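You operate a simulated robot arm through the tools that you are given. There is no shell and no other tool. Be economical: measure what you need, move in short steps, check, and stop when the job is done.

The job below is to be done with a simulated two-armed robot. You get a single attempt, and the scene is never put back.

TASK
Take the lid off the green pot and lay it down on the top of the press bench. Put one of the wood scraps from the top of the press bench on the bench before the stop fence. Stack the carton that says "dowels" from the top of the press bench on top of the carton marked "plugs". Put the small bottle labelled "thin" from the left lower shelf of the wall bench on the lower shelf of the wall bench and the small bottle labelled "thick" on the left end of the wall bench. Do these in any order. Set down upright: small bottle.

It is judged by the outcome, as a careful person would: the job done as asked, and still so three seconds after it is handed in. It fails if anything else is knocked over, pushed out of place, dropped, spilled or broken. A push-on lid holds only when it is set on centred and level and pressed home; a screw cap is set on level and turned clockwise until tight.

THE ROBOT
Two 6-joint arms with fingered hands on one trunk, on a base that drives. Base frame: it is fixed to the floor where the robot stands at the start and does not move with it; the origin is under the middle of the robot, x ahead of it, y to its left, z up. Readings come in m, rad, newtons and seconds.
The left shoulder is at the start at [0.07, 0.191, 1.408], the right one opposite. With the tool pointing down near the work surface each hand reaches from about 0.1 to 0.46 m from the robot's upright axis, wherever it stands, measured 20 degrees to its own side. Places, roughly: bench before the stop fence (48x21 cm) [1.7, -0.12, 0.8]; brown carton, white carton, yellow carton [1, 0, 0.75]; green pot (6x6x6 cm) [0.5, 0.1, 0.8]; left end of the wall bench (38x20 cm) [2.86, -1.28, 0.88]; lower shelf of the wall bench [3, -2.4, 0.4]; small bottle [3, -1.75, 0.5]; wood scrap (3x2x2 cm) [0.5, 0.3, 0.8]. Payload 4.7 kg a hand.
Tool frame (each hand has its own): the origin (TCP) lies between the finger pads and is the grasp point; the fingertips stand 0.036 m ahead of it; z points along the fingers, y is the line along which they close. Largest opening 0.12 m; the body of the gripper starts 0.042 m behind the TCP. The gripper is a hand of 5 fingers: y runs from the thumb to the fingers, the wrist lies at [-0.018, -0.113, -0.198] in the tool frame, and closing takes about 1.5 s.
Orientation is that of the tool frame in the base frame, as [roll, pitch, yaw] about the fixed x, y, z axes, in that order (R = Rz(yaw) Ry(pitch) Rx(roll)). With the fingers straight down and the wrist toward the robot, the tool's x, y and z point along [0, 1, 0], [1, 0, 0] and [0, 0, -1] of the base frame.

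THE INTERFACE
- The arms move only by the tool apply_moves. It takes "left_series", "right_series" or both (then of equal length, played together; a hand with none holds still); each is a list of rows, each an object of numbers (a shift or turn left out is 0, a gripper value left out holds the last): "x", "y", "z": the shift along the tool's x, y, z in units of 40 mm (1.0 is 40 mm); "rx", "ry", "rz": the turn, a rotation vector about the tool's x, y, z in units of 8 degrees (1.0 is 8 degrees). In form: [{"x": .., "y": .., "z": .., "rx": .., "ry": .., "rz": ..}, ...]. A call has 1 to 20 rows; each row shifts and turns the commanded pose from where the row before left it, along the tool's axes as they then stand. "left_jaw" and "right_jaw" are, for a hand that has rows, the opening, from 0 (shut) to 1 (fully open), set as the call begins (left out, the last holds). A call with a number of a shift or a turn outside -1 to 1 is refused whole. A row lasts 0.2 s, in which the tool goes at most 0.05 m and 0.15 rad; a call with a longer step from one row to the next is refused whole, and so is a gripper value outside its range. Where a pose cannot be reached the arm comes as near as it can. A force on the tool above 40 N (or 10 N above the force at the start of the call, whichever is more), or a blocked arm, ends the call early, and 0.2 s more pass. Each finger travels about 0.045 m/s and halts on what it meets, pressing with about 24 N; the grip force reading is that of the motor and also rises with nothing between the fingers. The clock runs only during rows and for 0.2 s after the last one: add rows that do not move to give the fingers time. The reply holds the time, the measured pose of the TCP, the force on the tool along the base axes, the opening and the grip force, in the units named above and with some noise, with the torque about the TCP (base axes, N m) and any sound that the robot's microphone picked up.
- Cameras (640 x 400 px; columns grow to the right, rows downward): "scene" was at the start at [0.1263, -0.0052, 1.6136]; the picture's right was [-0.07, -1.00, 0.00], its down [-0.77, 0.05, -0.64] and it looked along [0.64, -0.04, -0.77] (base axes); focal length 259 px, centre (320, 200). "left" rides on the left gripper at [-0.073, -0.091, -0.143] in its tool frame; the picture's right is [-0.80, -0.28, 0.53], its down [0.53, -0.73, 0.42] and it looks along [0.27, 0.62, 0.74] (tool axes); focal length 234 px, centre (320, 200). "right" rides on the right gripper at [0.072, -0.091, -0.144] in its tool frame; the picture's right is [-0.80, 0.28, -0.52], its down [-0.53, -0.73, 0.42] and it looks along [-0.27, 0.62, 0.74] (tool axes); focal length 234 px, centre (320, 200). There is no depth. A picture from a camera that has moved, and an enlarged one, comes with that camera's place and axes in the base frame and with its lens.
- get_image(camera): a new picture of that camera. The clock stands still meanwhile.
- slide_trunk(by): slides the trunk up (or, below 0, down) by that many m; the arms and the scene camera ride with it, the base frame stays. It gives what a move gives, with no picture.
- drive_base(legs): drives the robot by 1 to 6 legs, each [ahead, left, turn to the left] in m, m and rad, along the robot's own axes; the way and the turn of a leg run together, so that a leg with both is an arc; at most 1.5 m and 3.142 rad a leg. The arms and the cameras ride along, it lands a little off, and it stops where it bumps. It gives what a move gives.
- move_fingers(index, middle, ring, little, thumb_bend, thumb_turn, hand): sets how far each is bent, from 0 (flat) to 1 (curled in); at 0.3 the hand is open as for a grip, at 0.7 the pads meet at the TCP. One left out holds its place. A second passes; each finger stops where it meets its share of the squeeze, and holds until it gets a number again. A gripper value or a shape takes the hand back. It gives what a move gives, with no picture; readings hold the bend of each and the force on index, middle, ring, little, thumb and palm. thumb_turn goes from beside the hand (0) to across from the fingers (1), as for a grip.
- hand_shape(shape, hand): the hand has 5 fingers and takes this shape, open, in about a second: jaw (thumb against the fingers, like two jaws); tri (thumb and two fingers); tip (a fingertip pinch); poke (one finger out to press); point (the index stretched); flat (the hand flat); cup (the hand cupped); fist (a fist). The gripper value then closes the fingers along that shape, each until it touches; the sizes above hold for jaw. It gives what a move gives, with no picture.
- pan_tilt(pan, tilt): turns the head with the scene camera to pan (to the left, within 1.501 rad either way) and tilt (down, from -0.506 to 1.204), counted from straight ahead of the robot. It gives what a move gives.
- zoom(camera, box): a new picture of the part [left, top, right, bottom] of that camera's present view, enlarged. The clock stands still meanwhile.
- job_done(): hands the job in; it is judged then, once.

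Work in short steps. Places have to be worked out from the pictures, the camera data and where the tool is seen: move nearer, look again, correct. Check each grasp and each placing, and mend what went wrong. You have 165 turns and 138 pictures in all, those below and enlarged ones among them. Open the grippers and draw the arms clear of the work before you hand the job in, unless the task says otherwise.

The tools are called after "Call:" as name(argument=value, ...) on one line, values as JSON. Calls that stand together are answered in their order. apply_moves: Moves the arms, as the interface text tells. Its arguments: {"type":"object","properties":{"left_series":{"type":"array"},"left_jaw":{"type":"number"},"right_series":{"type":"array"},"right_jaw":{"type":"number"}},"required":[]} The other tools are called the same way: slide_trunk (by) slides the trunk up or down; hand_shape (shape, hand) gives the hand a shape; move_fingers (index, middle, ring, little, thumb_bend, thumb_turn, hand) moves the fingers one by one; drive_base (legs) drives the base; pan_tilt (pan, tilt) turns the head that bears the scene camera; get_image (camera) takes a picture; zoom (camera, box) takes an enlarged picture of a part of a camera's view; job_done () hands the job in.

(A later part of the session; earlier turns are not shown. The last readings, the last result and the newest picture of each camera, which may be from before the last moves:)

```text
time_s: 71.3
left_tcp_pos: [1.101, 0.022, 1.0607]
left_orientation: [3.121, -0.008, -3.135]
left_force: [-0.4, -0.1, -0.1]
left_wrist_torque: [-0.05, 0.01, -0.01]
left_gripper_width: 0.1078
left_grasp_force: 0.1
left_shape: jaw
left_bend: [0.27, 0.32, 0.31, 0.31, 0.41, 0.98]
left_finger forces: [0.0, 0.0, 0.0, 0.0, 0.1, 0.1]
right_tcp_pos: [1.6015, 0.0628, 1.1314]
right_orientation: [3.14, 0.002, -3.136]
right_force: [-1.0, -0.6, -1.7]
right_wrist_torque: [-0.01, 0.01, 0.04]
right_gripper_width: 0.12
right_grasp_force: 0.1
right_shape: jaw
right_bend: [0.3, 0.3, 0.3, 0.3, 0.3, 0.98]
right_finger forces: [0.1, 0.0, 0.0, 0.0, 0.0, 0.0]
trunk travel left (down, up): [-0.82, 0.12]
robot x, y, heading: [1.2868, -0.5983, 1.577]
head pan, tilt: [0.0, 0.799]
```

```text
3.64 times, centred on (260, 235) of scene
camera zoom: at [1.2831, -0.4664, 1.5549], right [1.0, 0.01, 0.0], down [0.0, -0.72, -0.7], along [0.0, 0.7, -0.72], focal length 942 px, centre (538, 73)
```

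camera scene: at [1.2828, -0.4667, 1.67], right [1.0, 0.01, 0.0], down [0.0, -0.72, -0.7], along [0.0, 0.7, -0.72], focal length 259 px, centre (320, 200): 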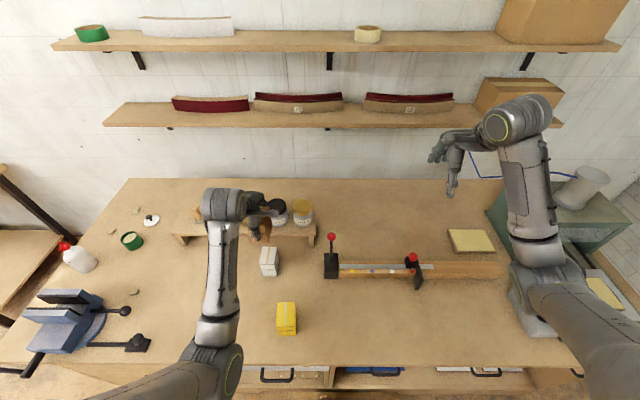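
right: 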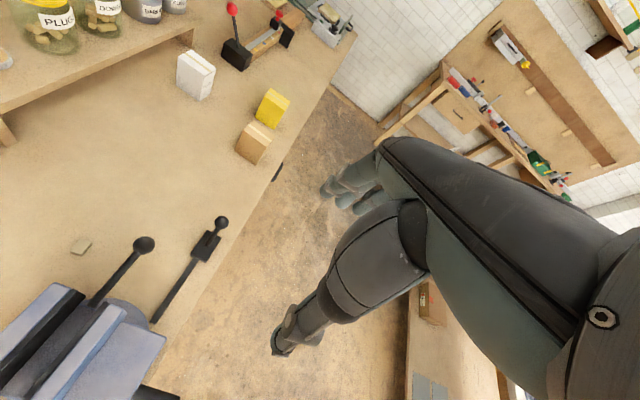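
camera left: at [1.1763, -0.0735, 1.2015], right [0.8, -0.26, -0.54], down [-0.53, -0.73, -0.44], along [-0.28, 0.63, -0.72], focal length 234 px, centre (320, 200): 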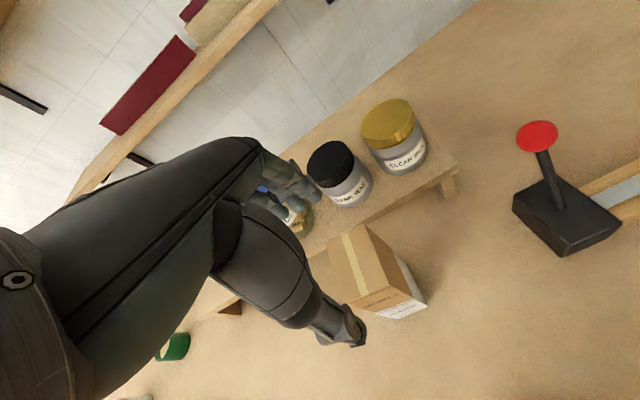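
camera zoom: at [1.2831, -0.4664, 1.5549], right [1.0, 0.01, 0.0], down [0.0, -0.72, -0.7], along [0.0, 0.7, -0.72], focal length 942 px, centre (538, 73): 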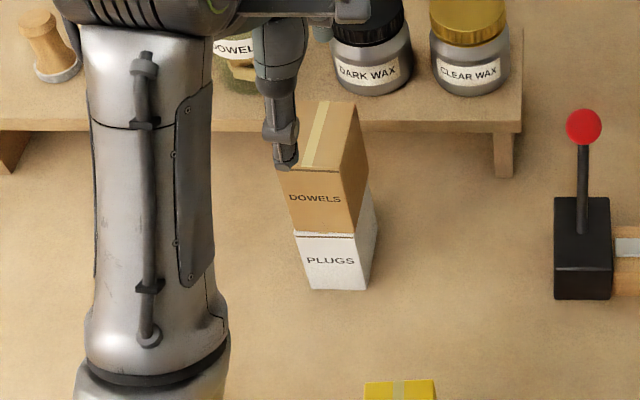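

Stack is good. Now fetch a scrap: raise trunk, back off, strafe back to the bench's front end and turn to face it.

Call:
slide_trunk(by=0.115)

Call:
drive_base(legs=[[-0.19, 0, 0], [0, 1.36, 0], [0, 0, -1.571], [0, 0.75, 0]])

Call:
pan_tilt(pan=0.1, tilt=0.95)

Call:
get_image(camera="scene")

```text
time_s: 72.8
left_tcp_pos: [1.1006, 0.0218, 1.1761]
left_orientation: [3.119, -0.009, -3.134]
left_force: [0.0, 0.4, 0.3]
left_wrist_torque: [-0.01, -0.02, -0.01]
left_gripper_width: 0.1079
left_grasp_force: 0.1
left_shape: jaw
left_bend: [0.27, 0.32, 0.31, 0.31, 0.41, 0.98]
left_finger forces: [0.0, 0.0, 0.0, 0.0, 0.0, 0.0]
right_tcp_pos: [1.6027, 0.0629, 1.247]
right_orientation: [3.14, 0.002, -3.134]
right_force: [0.2, 0.2, 0.7]
right_wrist_torque: [-0.03, 0.0, -0.03]
right_gripper_width: 0.1198
right_grasp_force: 0.0
right_shape: jaw
right_bend: [0.3, 0.3, 0.3, 0.3, 0.3, 0.98]
right_finger forces: [0.0, 0.1, 0.0, 0.1, 0.1, 0.1]
trunk travel left (down, up): [-0.935, 0.005]
robot x, y, heading: [1.2822, -0.596, 1.574]
head pan, tilt: [0.0, 0.799]
```

```text
time_s: 88.5
left_tcp_pos: [0.553, 0.1405, 1.1759]
left_orientation: [3.121, -0.009, 1.562]
left_force: [0.6, 0.0, 0.5]
left_wrist_torque: [0.01, 0.01, -0.01]
left_gripper_width: 0.1081
left_grasp_force: 0.2
left_shape: jaw
left_bend: [0.27, 0.32, 0.31, 0.31, 0.41, 0.98]
left_finger forces: [0.1, 0.0, 0.0, 0.0, 0.1, 0.0]
right_tcp_pos: [0.5878, -0.3613, 1.2472]
right_orientation: [3.14, 0.002, 1.562]
right_force: [1.0, 0.2, -0.2]
right_wrist_torque: [0.04, 0.03, -0.03]
right_gripper_width: 0.12
right_grasp_force: 0.0
right_shape: jaw
right_bend: [0.3, 0.3, 0.3, 0.3, 0.3, 0.98]
right_finger forces: [0.1, 0.0, 0.0, 0.0, 0.0, 0.0]
trunk travel left (down, up): [-0.935, 0.005]
robot x, y, heading: [-0.0687, -0.0319, -0.004]
head pan, tilt: [0.0, 0.799]
```

```text
time_s: 89.2
left_tcp_pos: [0.5527, 0.1406, 1.1763]
left_orientation: [3.121, -0.009, 1.563]
left_force: [-0.7, 0.3, 0.5]
left_wrist_torque: [0.01, 0.0, 0.01]
left_gripper_width: 0.1078
left_grasp_force: 0.1
left_shape: jaw
left_bend: [0.27, 0.32, 0.31, 0.31, 0.41, 0.98]
left_finger forces: [0.1, 0.1, 0.0, 0.1, 0.0, 0.1]
right_tcp_pos: [0.5876, -0.3611, 1.2458]
right_orientation: [3.139, 0.002, 1.561]
right_force: [0.1, -0.2, 0.6]
right_wrist_torque: [-0.01, -0.02, -0.03]
right_gripper_width: 0.1199
right_grasp_force: 0.0
right_shape: jaw
right_bend: [0.3, 0.3, 0.3, 0.3, 0.3, 0.98]
right_finger forces: [0.1, 0.0, 0.1, 0.0, 0.0, 0.0]
trunk travel left (down, up): [-0.935, 0.005]
robot x, y, heading: [-0.0696, -0.0326, -0.002]
head pan, tilt: [0.099, 0.949]
```

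```text
86 pictures are left
camera scene: at [0.054, -0.0268, 1.6584], right [0.09, -1.0, 0.0], down [-0.81, -0.07, -0.58], along [0.58, 0.05, -0.81], focal length 259 px, centre (320, 200)
```

scene: 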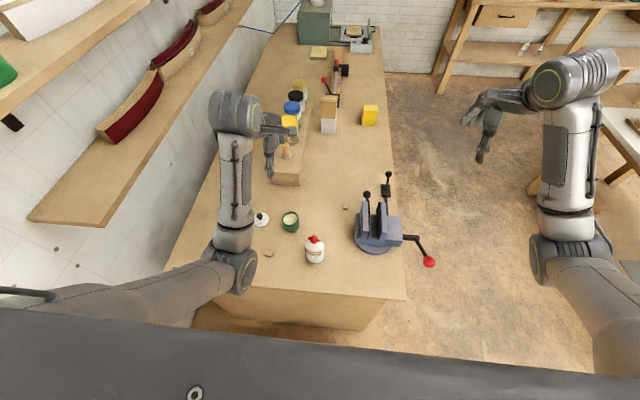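

Dropped scrap seen at (0.412, 0.183). Lower trunk 0.07 and bring the left hand above it.

Call:
slide_trunk(by=-0.07)

Call:
apply_moves(left_series=[{"x": 0.165, "y": -0.575, "z": 0.69}, {"x": 0.165, "y": -0.575, "z": 0.69}, {"x": 0.165, "y": -0.575, "z": 0.69}, {"x": 0.165, "y": -0.575, "z": 0.69}, {"x": 0.165, "y": -0.575, "z": 0.69}, {"x": 0.165, "y": -0.575, "z": 0.69}, {}])

Call:
get_image(camera="left")

```text
time_s: 90.3
left_tcp_pos: [0.5525, 0.1407, 1.1061]
left_orientation: [3.118, -0.009, 1.563]
left_force: [0.0, -0.8, -0.4]
left_wrist_torque: [0.01, 0.01, 0.0]
left_gripper_width: 0.1083
left_grasp_force: 0.0
left_shape: jaw
left_bend: [0.27, 0.32, 0.31, 0.31, 0.41, 0.98]
left_finger forces: [0.0, 0.0, 0.1, 0.0, 0.0, 0.1]
right_tcp_pos: [0.5854, -0.3603, 1.176]
right_orientation: [3.139, 0.001, 1.562]
right_force: [-0.2, 0.1, 0.5]
right_wrist_torque: [0.01, 0.01, -0.01]
right_gripper_width: 0.1198
right_grasp_force: 0.1
right_shape: jaw
right_bend: [0.3, 0.3, 0.3, 0.3, 0.3, 0.98]
right_finger forces: [0.0, 0.0, 0.0, 0.1, 0.0, 0.0]
trunk travel left (down, up): [-0.865, 0.075]
robot x, y, heading: [-0.0678, -0.0353, -0.007]
head pan, tilt: [0.099, 0.949]
```

```text
time_s: 91.9
left_tcp_pos: [0.4193, 0.1838, 0.9363]
left_orientation: [3.121, -0.008, 1.564]
left_force: [0.4, 0.3, 0.3]
left_wrist_torque: [0.02, -0.02, 0.0]
left_gripper_width: 0.1078
left_grasp_force: 0.0
left_shape: jaw
left_bend: [0.27, 0.32, 0.31, 0.31, 0.41, 0.98]
left_finger forces: [0.0, 0.0, 0.0, 0.0, 0.0, 0.1]
right_tcp_pos: [0.588, -0.3613, 1.1757]
right_orientation: [3.138, 0.001, 1.562]
right_force: [-0.3, -0.8, -0.4]
right_wrist_torque: [-0.01, 0.01, 0.0]
right_gripper_width: 0.1199
right_grasp_force: 0.1
right_shape: jaw
right_bend: [0.3, 0.3, 0.3, 0.3, 0.3, 0.98]
right_finger forces: [0.0, 0.1, 0.0, 0.0, 0.0, 0.1]
trunk travel left (down, up): [-0.865, 0.075]
robot x, y, heading: [-0.0681, -0.0324, -0.005]
head pan, tilt: [0.099, 0.949]
```

```text
85 pictures are left
camera left: at [0.3252, 0.1094, 1.0773], right [-0.27, -0.8, -0.54], down [-0.72, 0.54, -0.44], along [0.64, 0.27, -0.72], focal length 234 px, centre (320, 200)
```

left: 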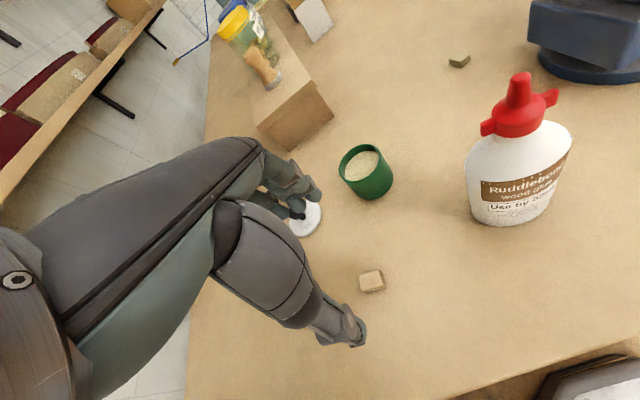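

Call:
zoom(camera="left", box=[330, 250, 410, 310])

```text
6.67 times, centred on (370, 280) of left
camera zoom: at [0.3252, 0.1094, 1.0773], right [-0.27, -0.8, -0.54], down [-0.72, 0.54, -0.44], along [0.64, 0.27, -0.72], focal length 1561 px, centre (-13, -333)
```

zoom: 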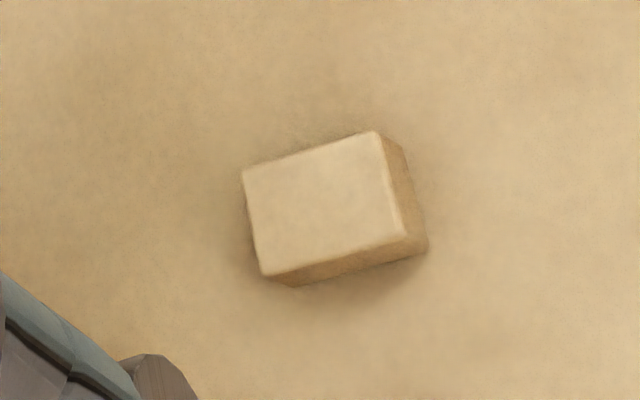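

Scrap centre (0.413,0.184), rotated ~11°. Align, turn the hand, and descend to z≈0.847.

Call:
apply_moves(left_series=[{"y": -0.16, "rz": 0.69, "z": 0.2}, {"rz": 0.69, "z": 0.5}, {"z": 0.7}, {"z": 0.5}, {"z": 0.3}, {}], left_jaw=0.75)

Call:
get_image(camera="left")

```text
time_s: 93.3
left_tcp_pos: [0.4151, 0.1842, 0.8495]
left_orientation: [3.121, -0.012, 1.37]
left_force: [0.2, -0.2, 0.3]
left_wrist_torque: [-0.01, 0.0, -0.02]
left_gripper_width: 0.0902
left_grasp_force: 0.0
left_shape: jaw
left_bend: [0.26, 0.36, 0.33, 0.34, 0.56, 0.99]
left_finger forces: [0.1, 0.0, 0.1, 0.1, 0.0, 0.0]
right_tcp_pos: [0.5861, -0.361, 1.1759]
right_orientation: [3.141, 0.001, 1.563]
right_force: [-0.3, 0.4, -1.0]
right_wrist_torque: [0.02, 0.0, 0.0]
right_gripper_width: 0.1196
right_grasp_force: 0.1
right_shape: jaw
right_bend: [0.3, 0.3, 0.3, 0.3, 0.3, 0.98]
right_finger forces: [0.0, 0.0, 0.0, 0.0, 0.1, 0.1]
trunk travel left (down, up): [-0.865, 0.075]
robot x, y, heading: [-0.0682, -0.0318, -0.008]
head pan, tilt: [0.099, 0.949]
```

```text
83 pictures are left
camera left: at [0.3078, 0.1287, 0.9899], right [-0.42, -0.73, -0.54], down [-0.6, 0.67, -0.43], along [0.68, 0.14, -0.72], focal length 234 px, centre (320, 200)
```

left: 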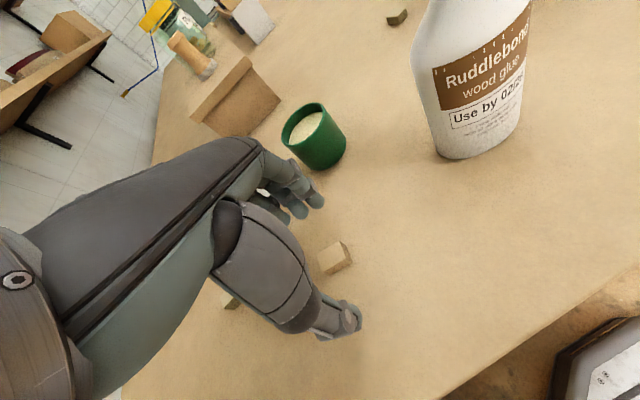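

Scrap centred between the fingers. Close.

Call:
apply_moves(left_series=[{}, {}, {}, {}, {}, {}, {}, {}], left_jaw=0)

Call:
apply_moves(left_series=[{"z": -0.3}, {"z": -0.7}, {"z": -0.9}, {}])

Call:
zoom(camera="left", box=[220, 150, 420, 350])

```text
time_s: 95.1
left_tcp_pos: [0.4141, 0.1847, 0.8501]
left_orientation: [3.122, -0.012, 1.37]
left_force: [-1.4, 1.1, 4.4]
left_wrist_torque: [0.1, -0.03, 0.04]
left_gripper_width: 0.0
left_grasp_force: 24.1
left_shape: jaw
left_bend: [0.7, 0.69, 0.7, 0.7, 0.69, 1.0]
left_finger forces: [9.3, 11.1, 0.1, 0.0, 21.7, 0.1]
right_tcp_pos: [0.5864, -0.3607, 1.177]
right_orientation: [3.139, 0.002, 1.561]
right_force: [0.3, -0.3, 0.1]
right_wrist_torque: [0.01, 0.04, 0.0]
right_gripper_width: 0.1198
right_grasp_force: 0.1
right_shape: jaw
right_bend: [0.3, 0.3, 0.3, 0.3, 0.3, 0.98]
right_finger forces: [0.0, 0.0, 0.0, 0.0, 0.0, 0.1]
trunk travel left (down, up): [-0.865, 0.075]
robot x, y, heading: [-0.0665, -0.0331, -0.009]
head pan, tilt: [0.099, 0.949]
```

```text
time_s: 96.1
left_tcp_pos: [0.4123, 0.1819, 0.9254]
left_orientation: [3.121, -0.012, 1.37]
left_force: [-0.2, -0.4, 0.1]
left_wrist_torque: [0.01, -0.01, 0.01]
left_gripper_width: 0.0
left_grasp_force: 23.9
left_shape: jaw
left_bend: [0.7, 0.69, 0.7, 0.7, 0.69, 1.0]
left_finger forces: [10.0, 10.3, 0.0, 0.1, 21.3, 0.1]
right_tcp_pos: [0.5865, -0.3607, 1.1767]
right_orientation: [3.14, 0.002, 1.563]
right_force: [0.0, 0.0, -0.6]
right_wrist_torque: [0.01, 0.02, 0.01]
right_gripper_width: 0.1199
right_grasp_force: 0.0
right_shape: jaw
right_bend: [0.3, 0.3, 0.3, 0.3, 0.3, 0.98]
right_finger forces: [0.0, 0.0, 0.0, 0.0, 0.1, 0.0]
trunk travel left (down, up): [-0.865, 0.075]
robot x, y, heading: [-0.0701, -0.0367, -0.011]
head pan, tilt: [0.099, 0.949]
```

```text
2.00 times, centred on (320, 250) of left
camera zoom: at [0.3061, 0.1278, 1.0652], right [-0.42, -0.73, -0.54], down [-0.6, 0.67, -0.43], along [0.68, 0.14, -0.72], focal length 468 px, centre (320, 100)
```

zoom: 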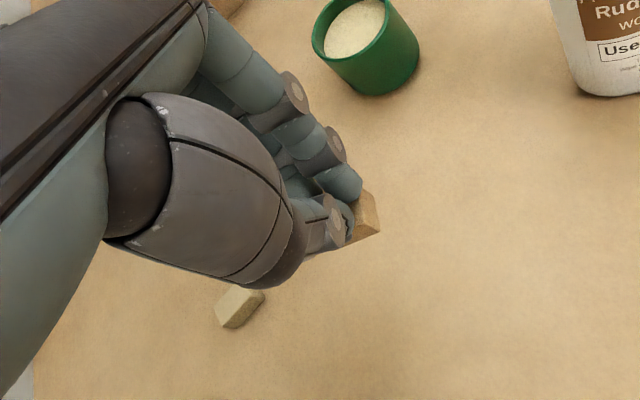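

Scrap held firmly. Retract along the arc to the travel pose, raise the trunk, then drive to the fence (axis ≈(1.95,−0.62), facing the bench).

Call:
apply_moves(left_series=[{"x": 0.03, "y": 0.5, "z": -0.6}, {"x": 0.03, "y": 0.6, "z": -0.7}, {"x": 0.03, "y": 0.6, "z": -0.7}, {"x": 0.03, "y": 0.6, "z": -0.7}, {"x": 0.03, "y": 0.6, "z": -0.7}, {"y": 0.5, "z": -0.6}, {}])

Call:
slide_trunk(by=0.07)

Call:
drive_base(legs=[[0, -0.75, 0], [0, 0, 1.571], [0, -1.0, 0]])

Call:
get_image(camera="scene")

```text
time_s: 97.7
left_tcp_pos: [0.5442, 0.1612, 1.0899]
left_orientation: [3.121, -0.013, 1.371]
left_force: [-0.2, 0.1, -0.2]
left_wrist_torque: [0.0, -0.02, 0.0]
left_gripper_width: 0.0
left_grasp_force: 23.8
left_shape: jaw
left_bend: [0.7, 0.69, 0.7, 0.7, 0.69, 1.0]
left_finger forces: [10.2, 9.9, 0.0, 0.1, 20.7, 0.0]
right_tcp_pos: [0.5865, -0.3608, 1.176]
right_orientation: [3.14, 0.002, 1.562]
right_force: [-0.8, -0.6, -0.4]
right_wrist_torque: [0.0, 0.0, -0.04]
right_gripper_width: 0.1199
right_grasp_force: 0.1
right_shape: jaw
right_bend: [0.3, 0.3, 0.3, 0.3, 0.3, 0.98]
right_finger forces: [0.1, 0.0, 0.0, 0.0, 0.0, 0.0]
trunk travel left (down, up): [-0.865, 0.075]
robot x, y, heading: [-0.0677, -0.0361, -0.012]
head pan, tilt: [0.099, 0.949]
```

```text
time_s: 98.7
left_tcp_pos: [0.545, 0.1607, 1.1583]
left_orientation: [3.123, -0.013, 1.371]
left_force: [-0.4, -0.2, -0.1]
left_wrist_torque: [0.02, -0.02, 0.0]
left_gripper_width: 0.0001
left_grasp_force: 24.0
left_shape: jaw
left_bend: [0.7, 0.69, 0.7, 0.7, 0.69, 1.0]
left_finger forces: [10.2, 9.9, 0.0, 0.1, 20.7, 0.1]
right_tcp_pos: [0.5871, -0.3604, 1.2459]
right_orientation: [3.14, 0.001, 1.562]
right_force: [-0.1, -0.3, -0.8]
right_wrist_torque: [0.0, -0.03, -0.01]
right_gripper_width: 0.1197
right_grasp_force: 0.1
right_shape: jaw
right_bend: [0.3, 0.3, 0.3, 0.3, 0.3, 0.98]
right_finger forces: [0.0, 0.0, 0.0, 0.0, 0.0, 0.0]
trunk travel left (down, up): [-0.935, 0.005]
robot x, y, heading: [-0.0685, -0.0315, -0.009]
head pan, tilt: [0.099, 0.949]
```

```text
time_s: 111.5
left_tcp_pos: [0.713, -0.1643, 1.1583]
left_orientation: [3.122, -0.012, 2.959]
left_force: [-0.5, -0.1, 0.8]
left_wrist_torque: [-0.02, 0.0, 0.02]
left_gripper_width: 0.0001
left_grasp_force: 23.6
left_shape: jaw
left_bend: [0.7, 0.69, 0.7, 0.7, 0.69, 1.0]
left_finger forces: [10.0, 9.5, 0.1, 0.0, 20.4, 0.0]
right_tcp_pos: [1.2319, -0.1116, 1.2469]
right_orientation: [3.139, 0.001, -3.134]
right_force: [0.2, -0.1, 0.1]
right_wrist_torque: [0.0, -0.03, 0.04]
right_gripper_width: 0.1198
right_grasp_force: 0.1
right_shape: jaw
right_bend: [0.3, 0.3, 0.3, 0.3, 0.3, 0.98]
right_finger forces: [0.0, 0.0, 0.0, 0.0, 0.1, 0.0]
trunk travel left (down, up): [-0.935, 0.005]
robot x, y, heading: [0.9183, -0.7707, 1.58]
head pan, tilt: [0.099, 0.949]
```

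```text
81 pictures are left
camera scene: at [0.9067, -0.6495, 1.6584], right [0.99, 0.11, 0.0], down [0.09, -0.81, -0.58], along [-0.06, 0.58, -0.81], focal length 259 px, centre (320, 200)
```

scene: 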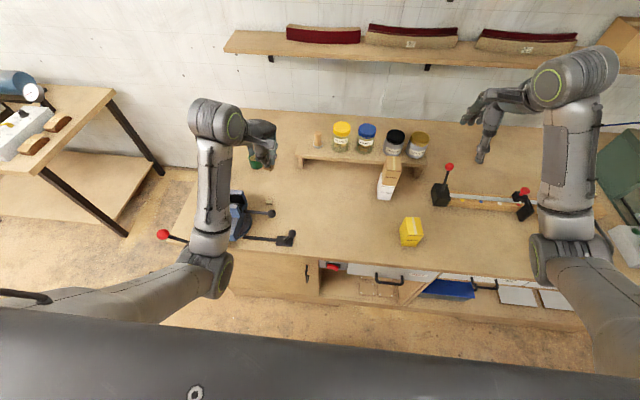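

Still holding. Continue strafing 1.03 m, then 0.15 ahead.

Call:
drive_base(legs=[[0, -1.03, -0.01], [0.15, 0, 0]])

Call:
pan_tilt(pan=0.2, tilt=0.9)

Call:
get_image(camera="scene")

Call:
get_image(camera="left")

```text
time_s: 117.8
left_tcp_pos: [1.7461, -0.0102, 1.16]
left_orientation: [3.12, -0.012, 2.953]
left_force: [0.1, -0.2, 0.1]
left_wrist_torque: [0.06, 0.02, 0.02]
left_gripper_width: 0.0
left_grasp_force: 23.5
left_shape: jaw
left_bend: [0.7, 0.69, 0.7, 0.7, 0.69, 1.0]
left_finger forces: [10.2, 9.6, 0.0, 0.0, 20.5, 0.0]
right_tcp_pos: [2.2666, 0.039, 1.2483]
right_orientation: [3.136, 0.002, -3.142]
right_force: [0.0, -0.2, -0.1]
right_wrist_torque: [0.03, -0.01, 0.01]
right_gripper_width: 0.1198
right_grasp_force: 0.0
right_shape: jaw
right_bend: [0.3, 0.3, 0.3, 0.3, 0.3, 0.98]
right_finger forces: [0.1, 0.1, 0.0, 0.0, 0.1, 0.0]
trunk travel left (down, up): [-0.935, 0.005]
robot x, y, heading: [1.9491, -0.618, 1.57]
head pan, tilt: [0.099, 0.949]
```

```text
time_s: 118.5
left_tcp_pos: [1.7457, -0.0083, 1.1585]
left_orientation: [3.124, -0.012, 2.951]
left_force: [-0.1, -0.1, -0.2]
left_wrist_torque: [-0.03, 0.01, -0.03]
left_gripper_width: 0.0001
left_grasp_force: 24.2
left_shape: jaw
left_bend: [0.7, 0.69, 0.7, 0.7, 0.69, 1.0]
left_finger forces: [10.3, 9.5, 0.1, 0.1, 20.5, 0.1]
right_tcp_pos: [2.2677, 0.0398, 1.2478]
right_orientation: [3.14, 0.002, -3.139]
right_force: [0.3, -0.3, -0.1]
right_wrist_torque: [-0.02, 0.01, -0.02]
right_gripper_width: 0.1197
right_grasp_force: 0.0
right_shape: jaw
right_bend: [0.3, 0.3, 0.3, 0.3, 0.3, 0.98]
right_finger forces: [0.0, 0.1, 0.0, 0.1, 0.1, 0.1]
trunk travel left (down, up): [-0.935, 0.005]
robot x, y, heading: [1.9461, -0.6151, 1.57]
head pan, tilt: [0.201, 0.901]
```

```text
80 pictures are left
camera scene: at [1.9305, -0.4938, 1.662], right [0.98, 0.2, 0.0], down [0.16, -0.77, -0.62], along [-0.12, 0.61, -0.78], focal length 259 px, centre (320, 200)
```

scene: 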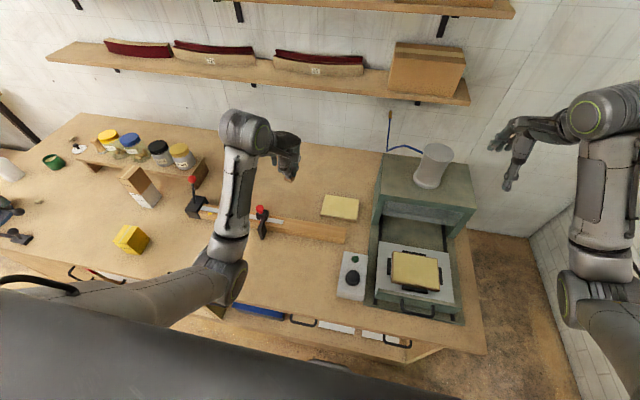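

```text
79 pictures are left
camera left: at [1.8022, -0.1152, 1.2989], right [0.73, -0.41, -0.54], down [-0.66, -0.61, -0.43], along [-0.15, 0.68, -0.72], focal length 234 px, centre (320, 200)
```

left: 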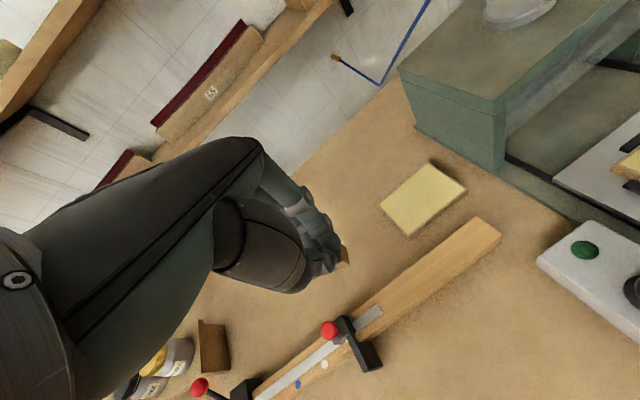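

Fence front face at y≈−0.015. Lower the trunk 0.07 and bring the scrap to (1.75, −0.14), z≈0.93.

Call:
slide_trunk(by=-0.07)

Call:
apply_moves(left_series=[{"x": -0.14, "y": -0.64, "z": 0.8}, {"x": -0.14, "y": -0.64, "z": 0.8}, {"x": -0.14, "y": -0.64, "z": 0.8}, {"x": -0.14, "y": -0.64, "z": 0.8}, {"x": -0.14, "y": -0.64, "z": 0.8}, {}])

Call:
get_image(camera="left")

```text
time_s: 119.6
left_tcp_pos: [1.7464, -0.0084, 1.0884]
left_orientation: [3.121, -0.012, 2.952]
left_force: [0.5, 0.0, 0.1]
left_wrist_torque: [-0.01, -0.03, 0.02]
left_gripper_width: 0.0001
left_grasp_force: 23.2
left_shape: jaw
left_bend: [0.7, 0.69, 0.7, 0.7, 0.69, 1.0]
left_finger forces: [10.2, 9.6, 0.0, 0.1, 20.5, 0.0]
right_tcp_pos: [2.2683, 0.0393, 1.1771]
right_orientation: [3.14, 0.0, -3.139]
right_force: [-0.8, -0.6, 0.2]
right_wrist_torque: [0.01, -0.03, -0.01]
right_gripper_width: 0.1197
right_grasp_force: 0.0
right_shape: jaw
right_bend: [0.3, 0.3, 0.3, 0.3, 0.3, 0.98]
right_finger forces: [0.0, 0.0, 0.0, 0.1, 0.0, 0.0]
trunk travel left (down, up): [-0.865, 0.075]
robot x, y, heading: [1.9476, -0.6159, 1.57]
head pan, tilt: [0.201, 0.901]
```

```text
time_s: 121.0
left_tcp_pos: [1.7477, -0.1362, 0.9245]
left_orientation: [3.122, -0.013, 2.949]
left_force: [0.6, 0.7, 0.2]
left_wrist_torque: [0.01, 0.01, -0.03]
left_gripper_width: 0.0
left_grasp_force: 23.9
left_shape: jaw
left_bend: [0.7, 0.69, 0.7, 0.7, 0.69, 1.0]
left_finger forces: [10.1, 9.5, 0.0, 0.0, 20.0, 0.0]
right_tcp_pos: [2.2665, 0.0421, 1.1767]
right_orientation: [3.141, 0.003, -3.14]
right_force: [0.2, 0.7, 0.0]
right_wrist_torque: [0.0, -0.01, 0.02]
right_gripper_width: 0.1199
right_grasp_force: 0.1
right_shape: jaw
right_bend: [0.3, 0.3, 0.3, 0.3, 0.3, 0.98]
right_finger forces: [0.0, 0.0, 0.0, 0.0, 0.1, 0.0]
trunk travel left (down, up): [-0.865, 0.075]
robot x, y, heading: [1.9455, -0.6158, 1.575]
head pan, tilt: [0.201, 0.901]
```

```text
78 pictures are left
camera left: at [1.8036, -0.2427, 1.0656], right [0.73, -0.41, -0.54], down [-0.66, -0.61, -0.43], along [-0.15, 0.68, -0.72], focal length 234 px, centre (320, 200)
```

left: 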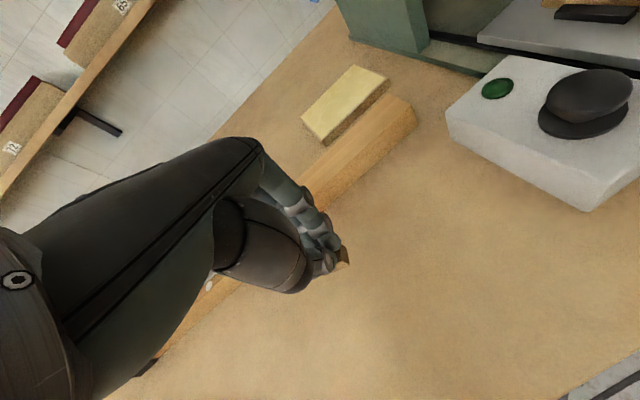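

Descend to bench contact (~z 0.851), then release.

Call:
apply_moves(left_series=[{"z": 0.7}, {"z": 0.7}, {"z": 0.25}, {"z": 0.15}, {}])

Call:
apply_moves(left_series=[{}, {}, {}, {}, {}, {}], left_jaw=0.8)

Call:
apply_moves(left_series=[{"z": -0.6}, {"z": -0.8}, {"z": -0.8}, {}])

Call:
get_image(camera="left")

```text
time_s: 122.2
left_tcp_pos: [1.748, -0.1336, 0.8532]
left_orientation: [3.122, -0.011, 2.951]
left_force: [-0.3, -0.2, -0.1]
left_wrist_torque: [-0.01, -0.01, -0.01]
left_gripper_width: 0.0
left_grasp_force: 23.9
left_shape: jaw
left_bend: [0.7, 0.69, 0.7, 0.7, 0.69, 1.0]
left_finger forces: [10.2, 9.3, 0.0, 0.1, 19.9, 0.0]
right_tcp_pos: [2.2674, 0.0392, 1.1758]
right_orientation: [3.139, 0.001, -3.139]
right_force: [0.3, 0.5, -0.4]
right_wrist_torque: [-0.01, 0.01, -0.05]
right_gripper_width: 0.1198
right_grasp_force: 0.1
right_shape: jaw
right_bend: [0.3, 0.3, 0.3, 0.3, 0.3, 0.98]
right_finger forces: [0.0, 0.0, 0.1, 0.1, 0.0, 0.0]
trunk travel left (down, up): [-0.865, 0.075]
robot x, y, heading: [1.9493, -0.6178, 1.573]
head pan, tilt: [0.201, 0.901]
```

```text
time_s: 123.6
left_tcp_pos: [1.7478, -0.1337, 0.8537]
left_orientation: [3.122, -0.012, 2.951]
left_force: [0.0, 0.3, -0.6]
left_wrist_torque: [-0.03, 0.05, -0.02]
left_gripper_width: 0.0961
left_grasp_force: 0.1
left_shape: jaw
left_bend: [0.26, 0.34, 0.32, 0.33, 0.52, 0.99]
left_finger forces: [0.1, 0.0, 0.0, 0.1, 0.0, 0.1]
right_tcp_pos: [2.2669, 0.0413, 1.1752]
right_orientation: [3.14, 0.003, -3.139]
right_force: [0.6, -0.3, -0.6]
right_wrist_torque: [-0.01, -0.02, 0.02]
right_gripper_width: 0.1199
right_grasp_force: 0.1
right_shape: jaw
right_bend: [0.3, 0.3, 0.3, 0.3, 0.3, 0.98]
right_finger forces: [0.0, 0.0, 0.0, 0.0, 0.0, 0.0]
trunk travel left (down, up): [-0.865, 0.075]
robot x, y, heading: [1.9471, -0.6188, 1.569]
head pan, tilt: [0.201, 0.901]
```

```text
time_s: 124.6
left_tcp_pos: [1.7495, -0.1364, 0.9428]
left_orientation: [3.121, -0.013, 2.952]
left_force: [0.0, -0.3, -0.5]
left_wrist_torque: [0.03, 0.02, 0.0]
left_gripper_width: 0.096
left_grasp_force: 0.0
left_shape: jaw
left_bend: [0.26, 0.34, 0.32, 0.33, 0.52, 0.99]
left_finger forces: [0.0, 0.1, 0.0, 0.1, 0.0, 0.0]
right_tcp_pos: [2.2681, 0.0403, 1.1761]
right_orientation: [3.141, 0.003, -3.141]
right_force: [0.5, 0.2, -1.0]
right_wrist_torque: [0.01, 0.02, -0.04]
right_gripper_width: 0.1196
right_grasp_force: 0.1
right_shape: jaw
right_bend: [0.3, 0.3, 0.3, 0.3, 0.3, 0.98]
right_finger forces: [0.1, 0.0, 0.0, 0.0, 0.0, 0.0]
trunk travel left (down, up): [-0.865, 0.075]
robot x, y, heading: [1.9413, -0.6187, 1.575]
head pan, tilt: [0.201, 0.901]
```

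```text
77 pictures are left
camera left: at [1.8051, -0.2438, 1.0831], right [0.73, -0.41, -0.54], down [-0.66, -0.61, -0.43], along [-0.15, 0.68, -0.72], focal length 234 px, centre (320, 200)
```

left: 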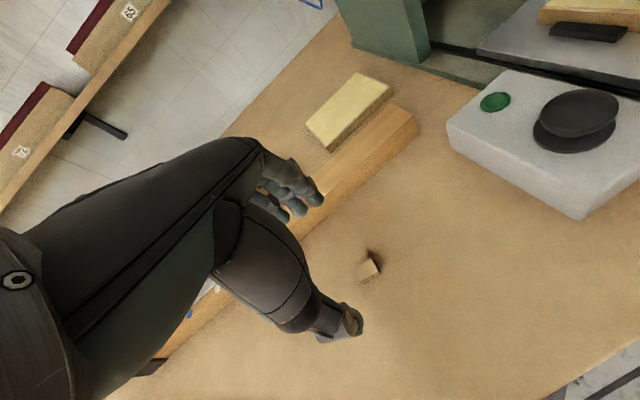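

Scrap rests well before the fence. Now withdraw, back off and turn toward the wall bench.

Call:
apply_moves(left_series=[{"x": 0.14, "y": 0.64, "z": -0.8}, {"x": 0.14, "y": 0.64, "z": -0.8}, {"x": 0.14, "y": 0.64, "z": -0.8}, {"x": 0.14, "y": 0.64, "z": -0.7}, {}])

Call:
slide_trunk(by=0.07)

Call:
drive_base(legs=[[-0.27, 0, 0], [0, 0, -1.571], [0, -0.75, 0]])

Call:
pan_tilt(pan=0, tilt=0.75)

Call:
get_image(camera="scene")

```text
time_s: 125.8
left_tcp_pos: [1.7458, -0.0341, 1.068]
left_orientation: [3.121, -0.013, 2.951]
left_force: [-1.3, -1.6, 0.2]
left_wrist_torque: [0.03, -0.03, 0.01]
left_gripper_width: 0.096
left_grasp_force: 0.0
left_shape: jaw
left_bend: [0.26, 0.34, 0.32, 0.33, 0.52, 0.99]
left_finger forces: [0.1, 0.0, 0.1, 0.0, 0.0, 0.0]
right_tcp_pos: [2.268, 0.0407, 1.1768]
right_orientation: [3.14, 0.002, -3.139]
right_force: [-0.3, -0.5, -0.1]
right_wrist_torque: [0.05, -0.01, -0.03]
right_gripper_width: 0.1199
right_grasp_force: 0.1
right_shape: jaw
right_bend: [0.3, 0.3, 0.3, 0.3, 0.3, 0.98]
right_finger forces: [0.0, 0.0, 0.0, 0.1, 0.0, 0.0]
trunk travel left (down, up): [-0.865, 0.075]
robot x, y, heading: [1.9445, -0.6177, 1.574]
head pan, tilt: [0.201, 0.901]
```

```text
time_s: 126.9
left_tcp_pos: [1.7458, -0.0339, 1.1368]
left_orientation: [3.122, -0.014, 2.952]
left_force: [-0.2, -0.4, 1.1]
left_wrist_torque: [-0.03, 0.02, -0.01]
left_gripper_width: 0.0962
left_grasp_force: 0.0
left_shape: jaw
left_bend: [0.26, 0.34, 0.32, 0.33, 0.52, 0.99]
left_finger forces: [0.0, 0.0, 0.0, 0.0, 0.0, 0.0]
right_tcp_pos: [2.267, 0.0413, 1.2466]
right_orientation: [3.139, 0.002, -3.14]
right_force: [0.8, 0.4, -0.1]
right_wrist_torque: [-0.03, -0.06, 0.01]
right_gripper_width: 0.1196
right_grasp_force: 0.1
right_shape: jaw
right_bend: [0.3, 0.3, 0.3, 0.3, 0.3, 0.98]
right_finger forces: [0.1, 0.1, 0.0, 0.0, 0.0, 0.1]
trunk travel left (down, up): [-0.935, 0.005]
robot x, y, heading: [1.9436, -0.6191, 1.573]
head pan, tilt: [0.201, 0.901]
```

```text
time_s: 136.4
left_tcp_pos: [2.5457, -1.426, 1.1372]
left_orientation: [3.123, -0.011, 1.409]
left_force: [0.6, -0.3, 0.1]
left_wrist_torque: [-0.01, -0.01, -0.03]
left_gripper_width: 0.0961
left_grasp_force: 0.0
left_shape: jaw
left_bend: [0.26, 0.34, 0.32, 0.33, 0.52, 0.99]
left_finger forces: [0.1, 0.1, 0.0, 0.0, 0.0, 0.1]
right_tcp_pos: [2.6332, -1.9456, 1.2472]
right_orientation: [3.139, 0.0, 1.602]
right_force: [0.4, 0.3, 0.6]
right_wrist_torque: [0.03, -0.03, -0.01]
right_gripper_width: 0.12
right_grasp_force: 0.0
right_shape: jaw
right_bend: [0.3, 0.3, 0.3, 0.3, 0.3, 0.98]
right_finger forces: [0.1, 0.0, 0.0, 0.0, 0.0, 0.1]
trunk travel left (down, up): [-0.935, 0.005]
robot x, y, heading: [1.9663, -1.6437, 0.027]
head pan, tilt: [0.201, 0.901]
```

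```text
time_s: 137.2
left_tcp_pos: [2.5455, -1.4275, 1.1373]
left_orientation: [3.122, -0.014, 1.41]
left_force: [-0.2, -0.9, 0.4]
left_wrist_torque: [-0.01, -0.01, 0.02]
left_gripper_width: 0.0962
left_grasp_force: 0.2
left_shape: jaw
left_bend: [0.26, 0.34, 0.32, 0.33, 0.52, 0.99]
left_finger forces: [0.1, 0.0, 0.0, 0.0, 0.0, 0.0]
right_tcp_pos: [2.6339, -1.9457, 1.2465]
right_orientation: [3.14, 0.002, 1.601]
right_force: [0.6, -0.2, 0.2]
right_wrist_torque: [-0.03, 0.03, 0.03]
right_gripper_width: 0.1197
right_grasp_force: 0.0
right_shape: jaw
right_bend: [0.3, 0.3, 0.3, 0.3, 0.3, 0.98]
right_finger forces: [0.0, 0.1, 0.0, 0.1, 0.0, 0.1]
trunk travel left (down, up): [-0.935, 0.005]
robot x, y, heading: [1.9691, -1.6421, 0.034]
head pan, tilt: [0.0, 0.75]
```

```text
76 pictures are left
camera scene: at [2.1001, -1.6407, 1.6739], right [0.03, -1.0, 0.0], down [-0.68, -0.02, -0.73], along [0.73, 0.02, -0.68], focal length 259 px, centre (320, 200)
```

scene: 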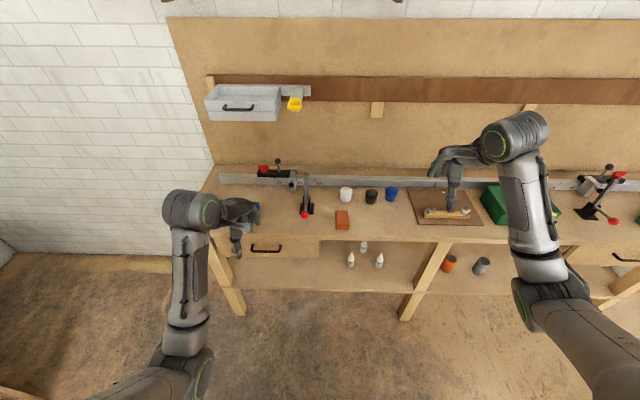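

Call:
zoom(camera="scene", box=[310, 215, 420, 285])

Call:
zoom(camera="scene", box=[190, 150, 440, 300])

```text
5.71 times, centred on (365, 250) of scene
camera zoom: at [2.1001, -1.6407, 1.6739], right [0.03, -1.0, 0.0], down [-0.68, -0.02, -0.73], along [0.73, 0.02, -0.68], focal length 1480 px, centre (63, -86)
```

zoom: 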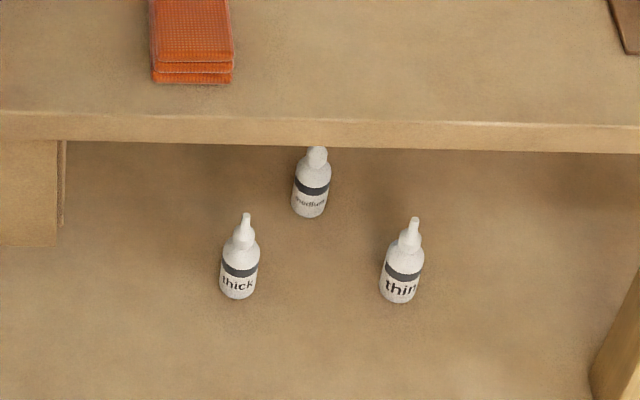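

```text
2.56 times, centred on (315, 225) of scene
camera zoom: at [2.1001, -1.6407, 1.6739], right [0.03, -1.0, 0.0], down [-0.68, -0.02, -0.73], along [0.73, 0.02, -0.68], focal length 663 px, centre (333, 136)
```

zoom: 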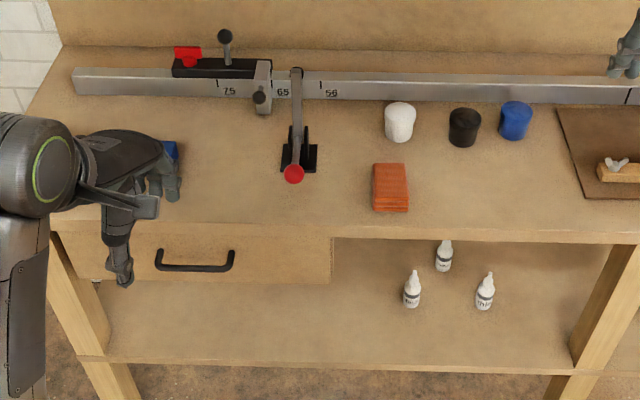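

Thick (front-left ≈(2.905,−1.79)) and thin (front-right ≈(2.905,−1.95)) stand in front; "medium" behind stays. I'll first tuck the right arm low and near so that the robot can come close with a lowered trunk.

Call:
apply_moves(right_series=[{"y": -0.3, "z": 1.0}, {"y": -0.3, "z": 1.0}, {"y": -0.3, "z": 1.0}, {"y": -0.3, "z": 1.0}, {"y": -0.3, "z": 1.0}, {"y": -0.85, "z": 0.47}, {"y": -0.85, "z": 0.47}, {"y": -0.85, "z": 0.47}, {"y": -0.85, "z": 0.47}, {"y": -0.85, "z": 0.47}, {"y": -0.85, "z": 0.47}, {"y": -0.85, "z": 0.47}, {"y": -0.85, "z": 0.47}, {"y": -0.85, "z": 0.47}, {}])

Call:
get_image(camera="scene")

```text
time_s: 140.4
left_tcp_pos: [2.5456, -1.4269, 1.1365]
left_orientation: [3.124, -0.012, 1.408]
left_force: [0.1, -1.1, -0.5]
left_wrist_torque: [0.01, 0.06, -0.01]
left_gripper_width: 0.0961
left_grasp_force: 0.0
left_shape: jaw
left_bend: [0.26, 0.34, 0.32, 0.33, 0.52, 0.99]
left_finger forces: [0.0, 0.1, 0.1, 0.1, 0.1, 0.0]
right_tcp_pos: [2.2693, -1.957, 0.8772]
right_orientation: [3.138, 0.002, 1.6]
right_force: [0.3, -0.1, 1.3]
right_wrist_torque: [0.03, 0.01, 0.0]
right_gripper_width: 0.1199
right_grasp_force: 0.1
right_shape: jaw
right_bend: [0.3, 0.3, 0.3, 0.3, 0.3, 0.98]
right_finger forces: [0.1, 0.1, 0.0, 0.0, 0.0, 0.0]
trunk travel left (down, up): [-0.935, 0.005]
robot x, y, heading: [1.9693, -1.6445, 0.032]
head pan, tilt: [0.0, 0.75]
```

```text
73 pictures are left
camera scene: at [2.1009, -1.6405, 1.6738], right [0.03, -1.0, 0.0], down [-0.68, -0.02, -0.73], along [0.73, 0.02, -0.68], focal length 259 px, centre (320, 200)
```

scene: 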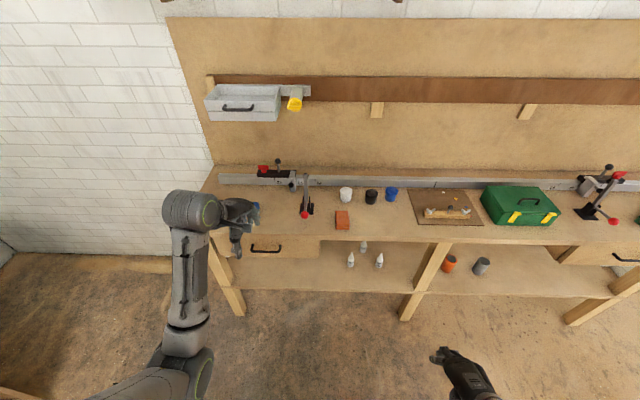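

Right arm tucked. Now reorient the left hand: stage 1, yaw it by 79° (closing axis lateral) while drawing it in.

Call:
apply_moves(left_series=[{"x": -0.24, "y": -0.2, "z": 0.23, "rz": 0.987}, {"x": -0.27, "y": -0.165, "z": 0.23, "rz": 0.987}, {"x": -0.29, "y": -0.125, "z": 0.23, "rz": 0.987}, {"x": -0.3, "y": -0.085, "z": 0.23, "rz": 0.987}, {"x": -0.31, "y": -0.04, "z": 0.23, "rz": 0.987}, {"x": -0.315, "y": 0, "z": 0.23, "rz": 0.987}, {"x": -0.31, "y": 0.04, "z": 0.23, "rz": 0.987}, {"x": -0.3, "y": 0.085, "z": 0.23, "rz": 0.987}, {"x": -0.29, "y": 0.125, "z": 0.23, "rz": 0.987}, {"x": -0.27, "y": 0.165, "z": 0.23, "rz": 0.987}, {}], left_jaw=0.8)

```text
time_s: 142.8
left_tcp_pos: [2.4575, -1.5054, 1.035]
left_orientation: [-3.137, -0.025, 0.031]
left_force: [-0.2, -0.5, -0.4]
left_wrist_torque: [0.02, -0.02, 0.03]
left_gripper_width: 0.0962
left_grasp_force: 0.1
left_shape: jaw
left_bend: [0.26, 0.34, 0.32, 0.33, 0.52, 0.99]
left_finger forces: [0.1, 0.1, 0.0, 0.1, 0.1, 0.1]
left hand out of reach, approached as far as the arm can: row 10
right_tcp_pos: [2.2693, -1.9579, 0.8777]
right_orientation: [3.14, 0.001, 1.6]
right_force: [0.6, -0.8, -0.8]
right_wrist_torque: [-0.01, -0.03, -0.01]
right_gripper_width: 0.1199
right_grasp_force: 0.0
right_shape: jaw
right_bend: [0.3, 0.3, 0.3, 0.3, 0.3, 0.98]
right_finger forces: [0.1, 0.0, 0.1, 0.1, 0.1, 0.1]
trunk travel left (down, up): [-0.935, 0.005]
robot x, y, heading: [1.9682, -1.6462, 0.028]
head pan, tilt: [0.0, 0.75]
```

Reached. Stage 2: pitch the fingers 45° forward.

Call:
apply_moves(left_series=[{"x": 0.5, "z": -0.54, "ry": 0.94}, {"x": 0.565, "z": -0.47, "ry": 0.94}, {"x": 0.62, "z": -0.395, "ry": 0.94}, {"x": 0.67, "z": -0.31, "ry": 0.94}, {"x": 0.705, "z": -0.22, "ry": 0.94}, {"x": 0.73, "z": -0.125, "ry": 0.94}, {}])

Call:
get_image(camera="scene")

Call:
get_image(camera="left")

```text
time_s: 144.4
left_tcp_pos: [2.5752, -1.5045, 1.1688]
left_orientation: [-3.129, -0.811, 0.022]
left_force: [0.2, 0.0, -0.2]
left_wrist_torque: [-0.02, -0.03, 0.02]
left_gripper_width: 0.0963
left_grasp_force: 0.1
left_shape: jaw
left_bend: [0.26, 0.34, 0.32, 0.33, 0.52, 0.99]
left_finger forces: [0.0, 0.1, 0.0, 0.0, 0.0, 0.0]
right_tcp_pos: [2.2699, -1.9585, 0.8778]
right_orientation: [3.141, 0.002, 1.6]
right_force: [0.5, 0.2, -0.2]
right_wrist_torque: [0.0, -0.03, -0.02]
right_gripper_width: 0.1197
right_grasp_force: 0.0
right_shape: jaw
right_bend: [0.3, 0.3, 0.3, 0.3, 0.3, 0.98]
right_finger forces: [0.0, 0.0, 0.1, 0.0, 0.0, 0.0]
trunk travel left (down, up): [-0.935, 0.005]
robot x, y, heading: [1.9673, -1.6442, 0.031]
head pan, tilt: [0.0, 0.75]
```

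```text
72 pictures are left
camera scene: at [2.0999, -1.6403, 1.6739], right [0.03, -1.0, 0.0], down [-0.68, -0.02, -0.73], along [0.73, 0.02, -0.68], focal length 259 px, centre (320, 200)
```

scene: 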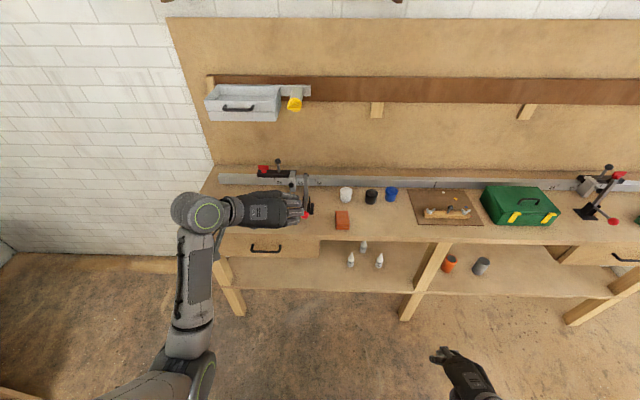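

```text
71 pictures are left
camera left: at [2.4186, -1.4184, 1.2158], right [-0.18, 0.28, -0.94], down [0.65, 0.75, 0.1], along [0.74, -0.6, -0.32], focal length 234 px, centre (320, 200)
```

left: 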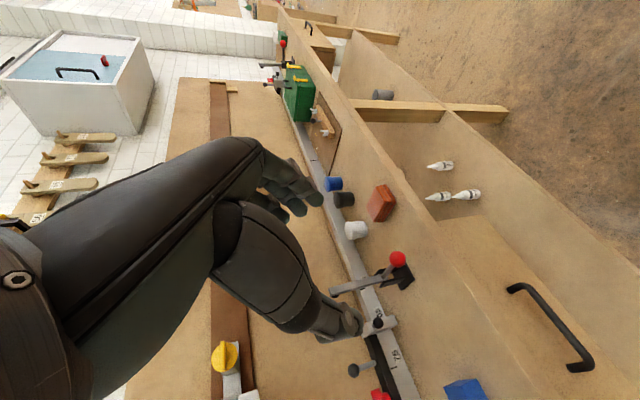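

Both reachable. Lower the trunk 0.66 m here (hands still in front of the bench) and look under the top.

Call:
slide_trunk(by=-0.66)

Call:
pan_tilt(pan=-0.2, tilt=0.55)

Call:
get_image(camera="scene")

Call:
get_image(camera="left")

```text
refused: -0.66 is not a number from -0.4 to 0.4
```

```text
time_s: 145.1
left_tcp_pos: [2.5744, -1.5036, 1.1681]
left_orientation: [-3.13, -0.81, 0.021]
left_force: [-0.5, -0.8, -0.8]
left_wrist_torque: [0.04, 0.04, 0.02]
left_gripper_width: 0.0961
left_grasp_force: 0.0
left_shape: jaw
left_bend: [0.26, 0.34, 0.32, 0.33, 0.52, 0.99]
left_finger forces: [0.1, 0.0, 0.1, 0.0, 0.0, 0.1]
right_tcp_pos: [2.2692, -1.9583, 0.8774]
right_orientation: [3.139, 0.002, 1.601]
right_force: [0.6, 0.9, 0.0]
right_wrist_torque: [0.02, -0.02, -0.02]
right_gripper_width: 0.1198
right_grasp_force: 0.1
right_shape: jaw
right_bend: [0.3, 0.3, 0.3, 0.3, 0.3, 0.98]
right_finger forces: [0.1, 0.0, 0.0, 0.0, 0.0, 0.0]
trunk travel left (down, up): [-0.935, 0.005]
robot x, y, heading: [1.9677, -1.6427, 0.029]
head pan, tilt: [-0.201, 0.55]
```

```text
70 pictures are left
camera scene: at [2.1055, -1.6579, 1.6913], right [-0.17, -0.99, 0.0], down [-0.52, 0.09, -0.85], along [0.84, -0.15, -0.52], focal length 259 px, centre (320, 200)
```

scene: 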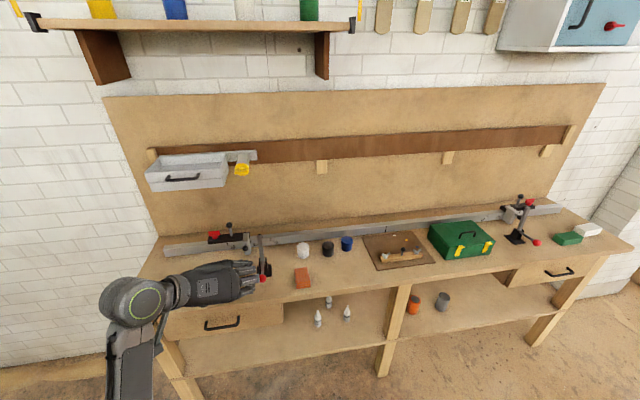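

```text
69 pictures are left
camera left: at [2.4184, -1.4184, 1.2157], right [-0.18, 0.28, -0.94], down [0.65, 0.75, 0.1], along [0.74, -0.6, -0.32], focal length 234 px, centre (320, 200)
```

left: 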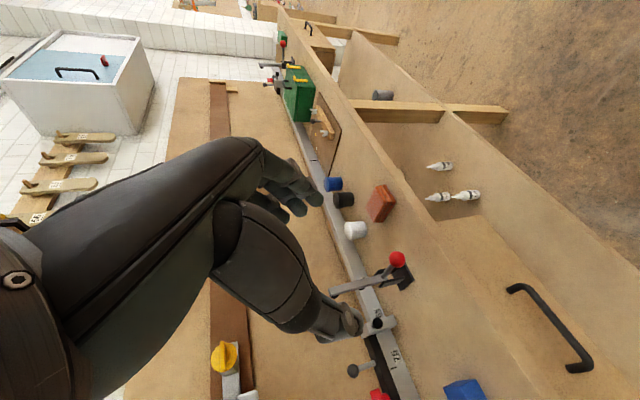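

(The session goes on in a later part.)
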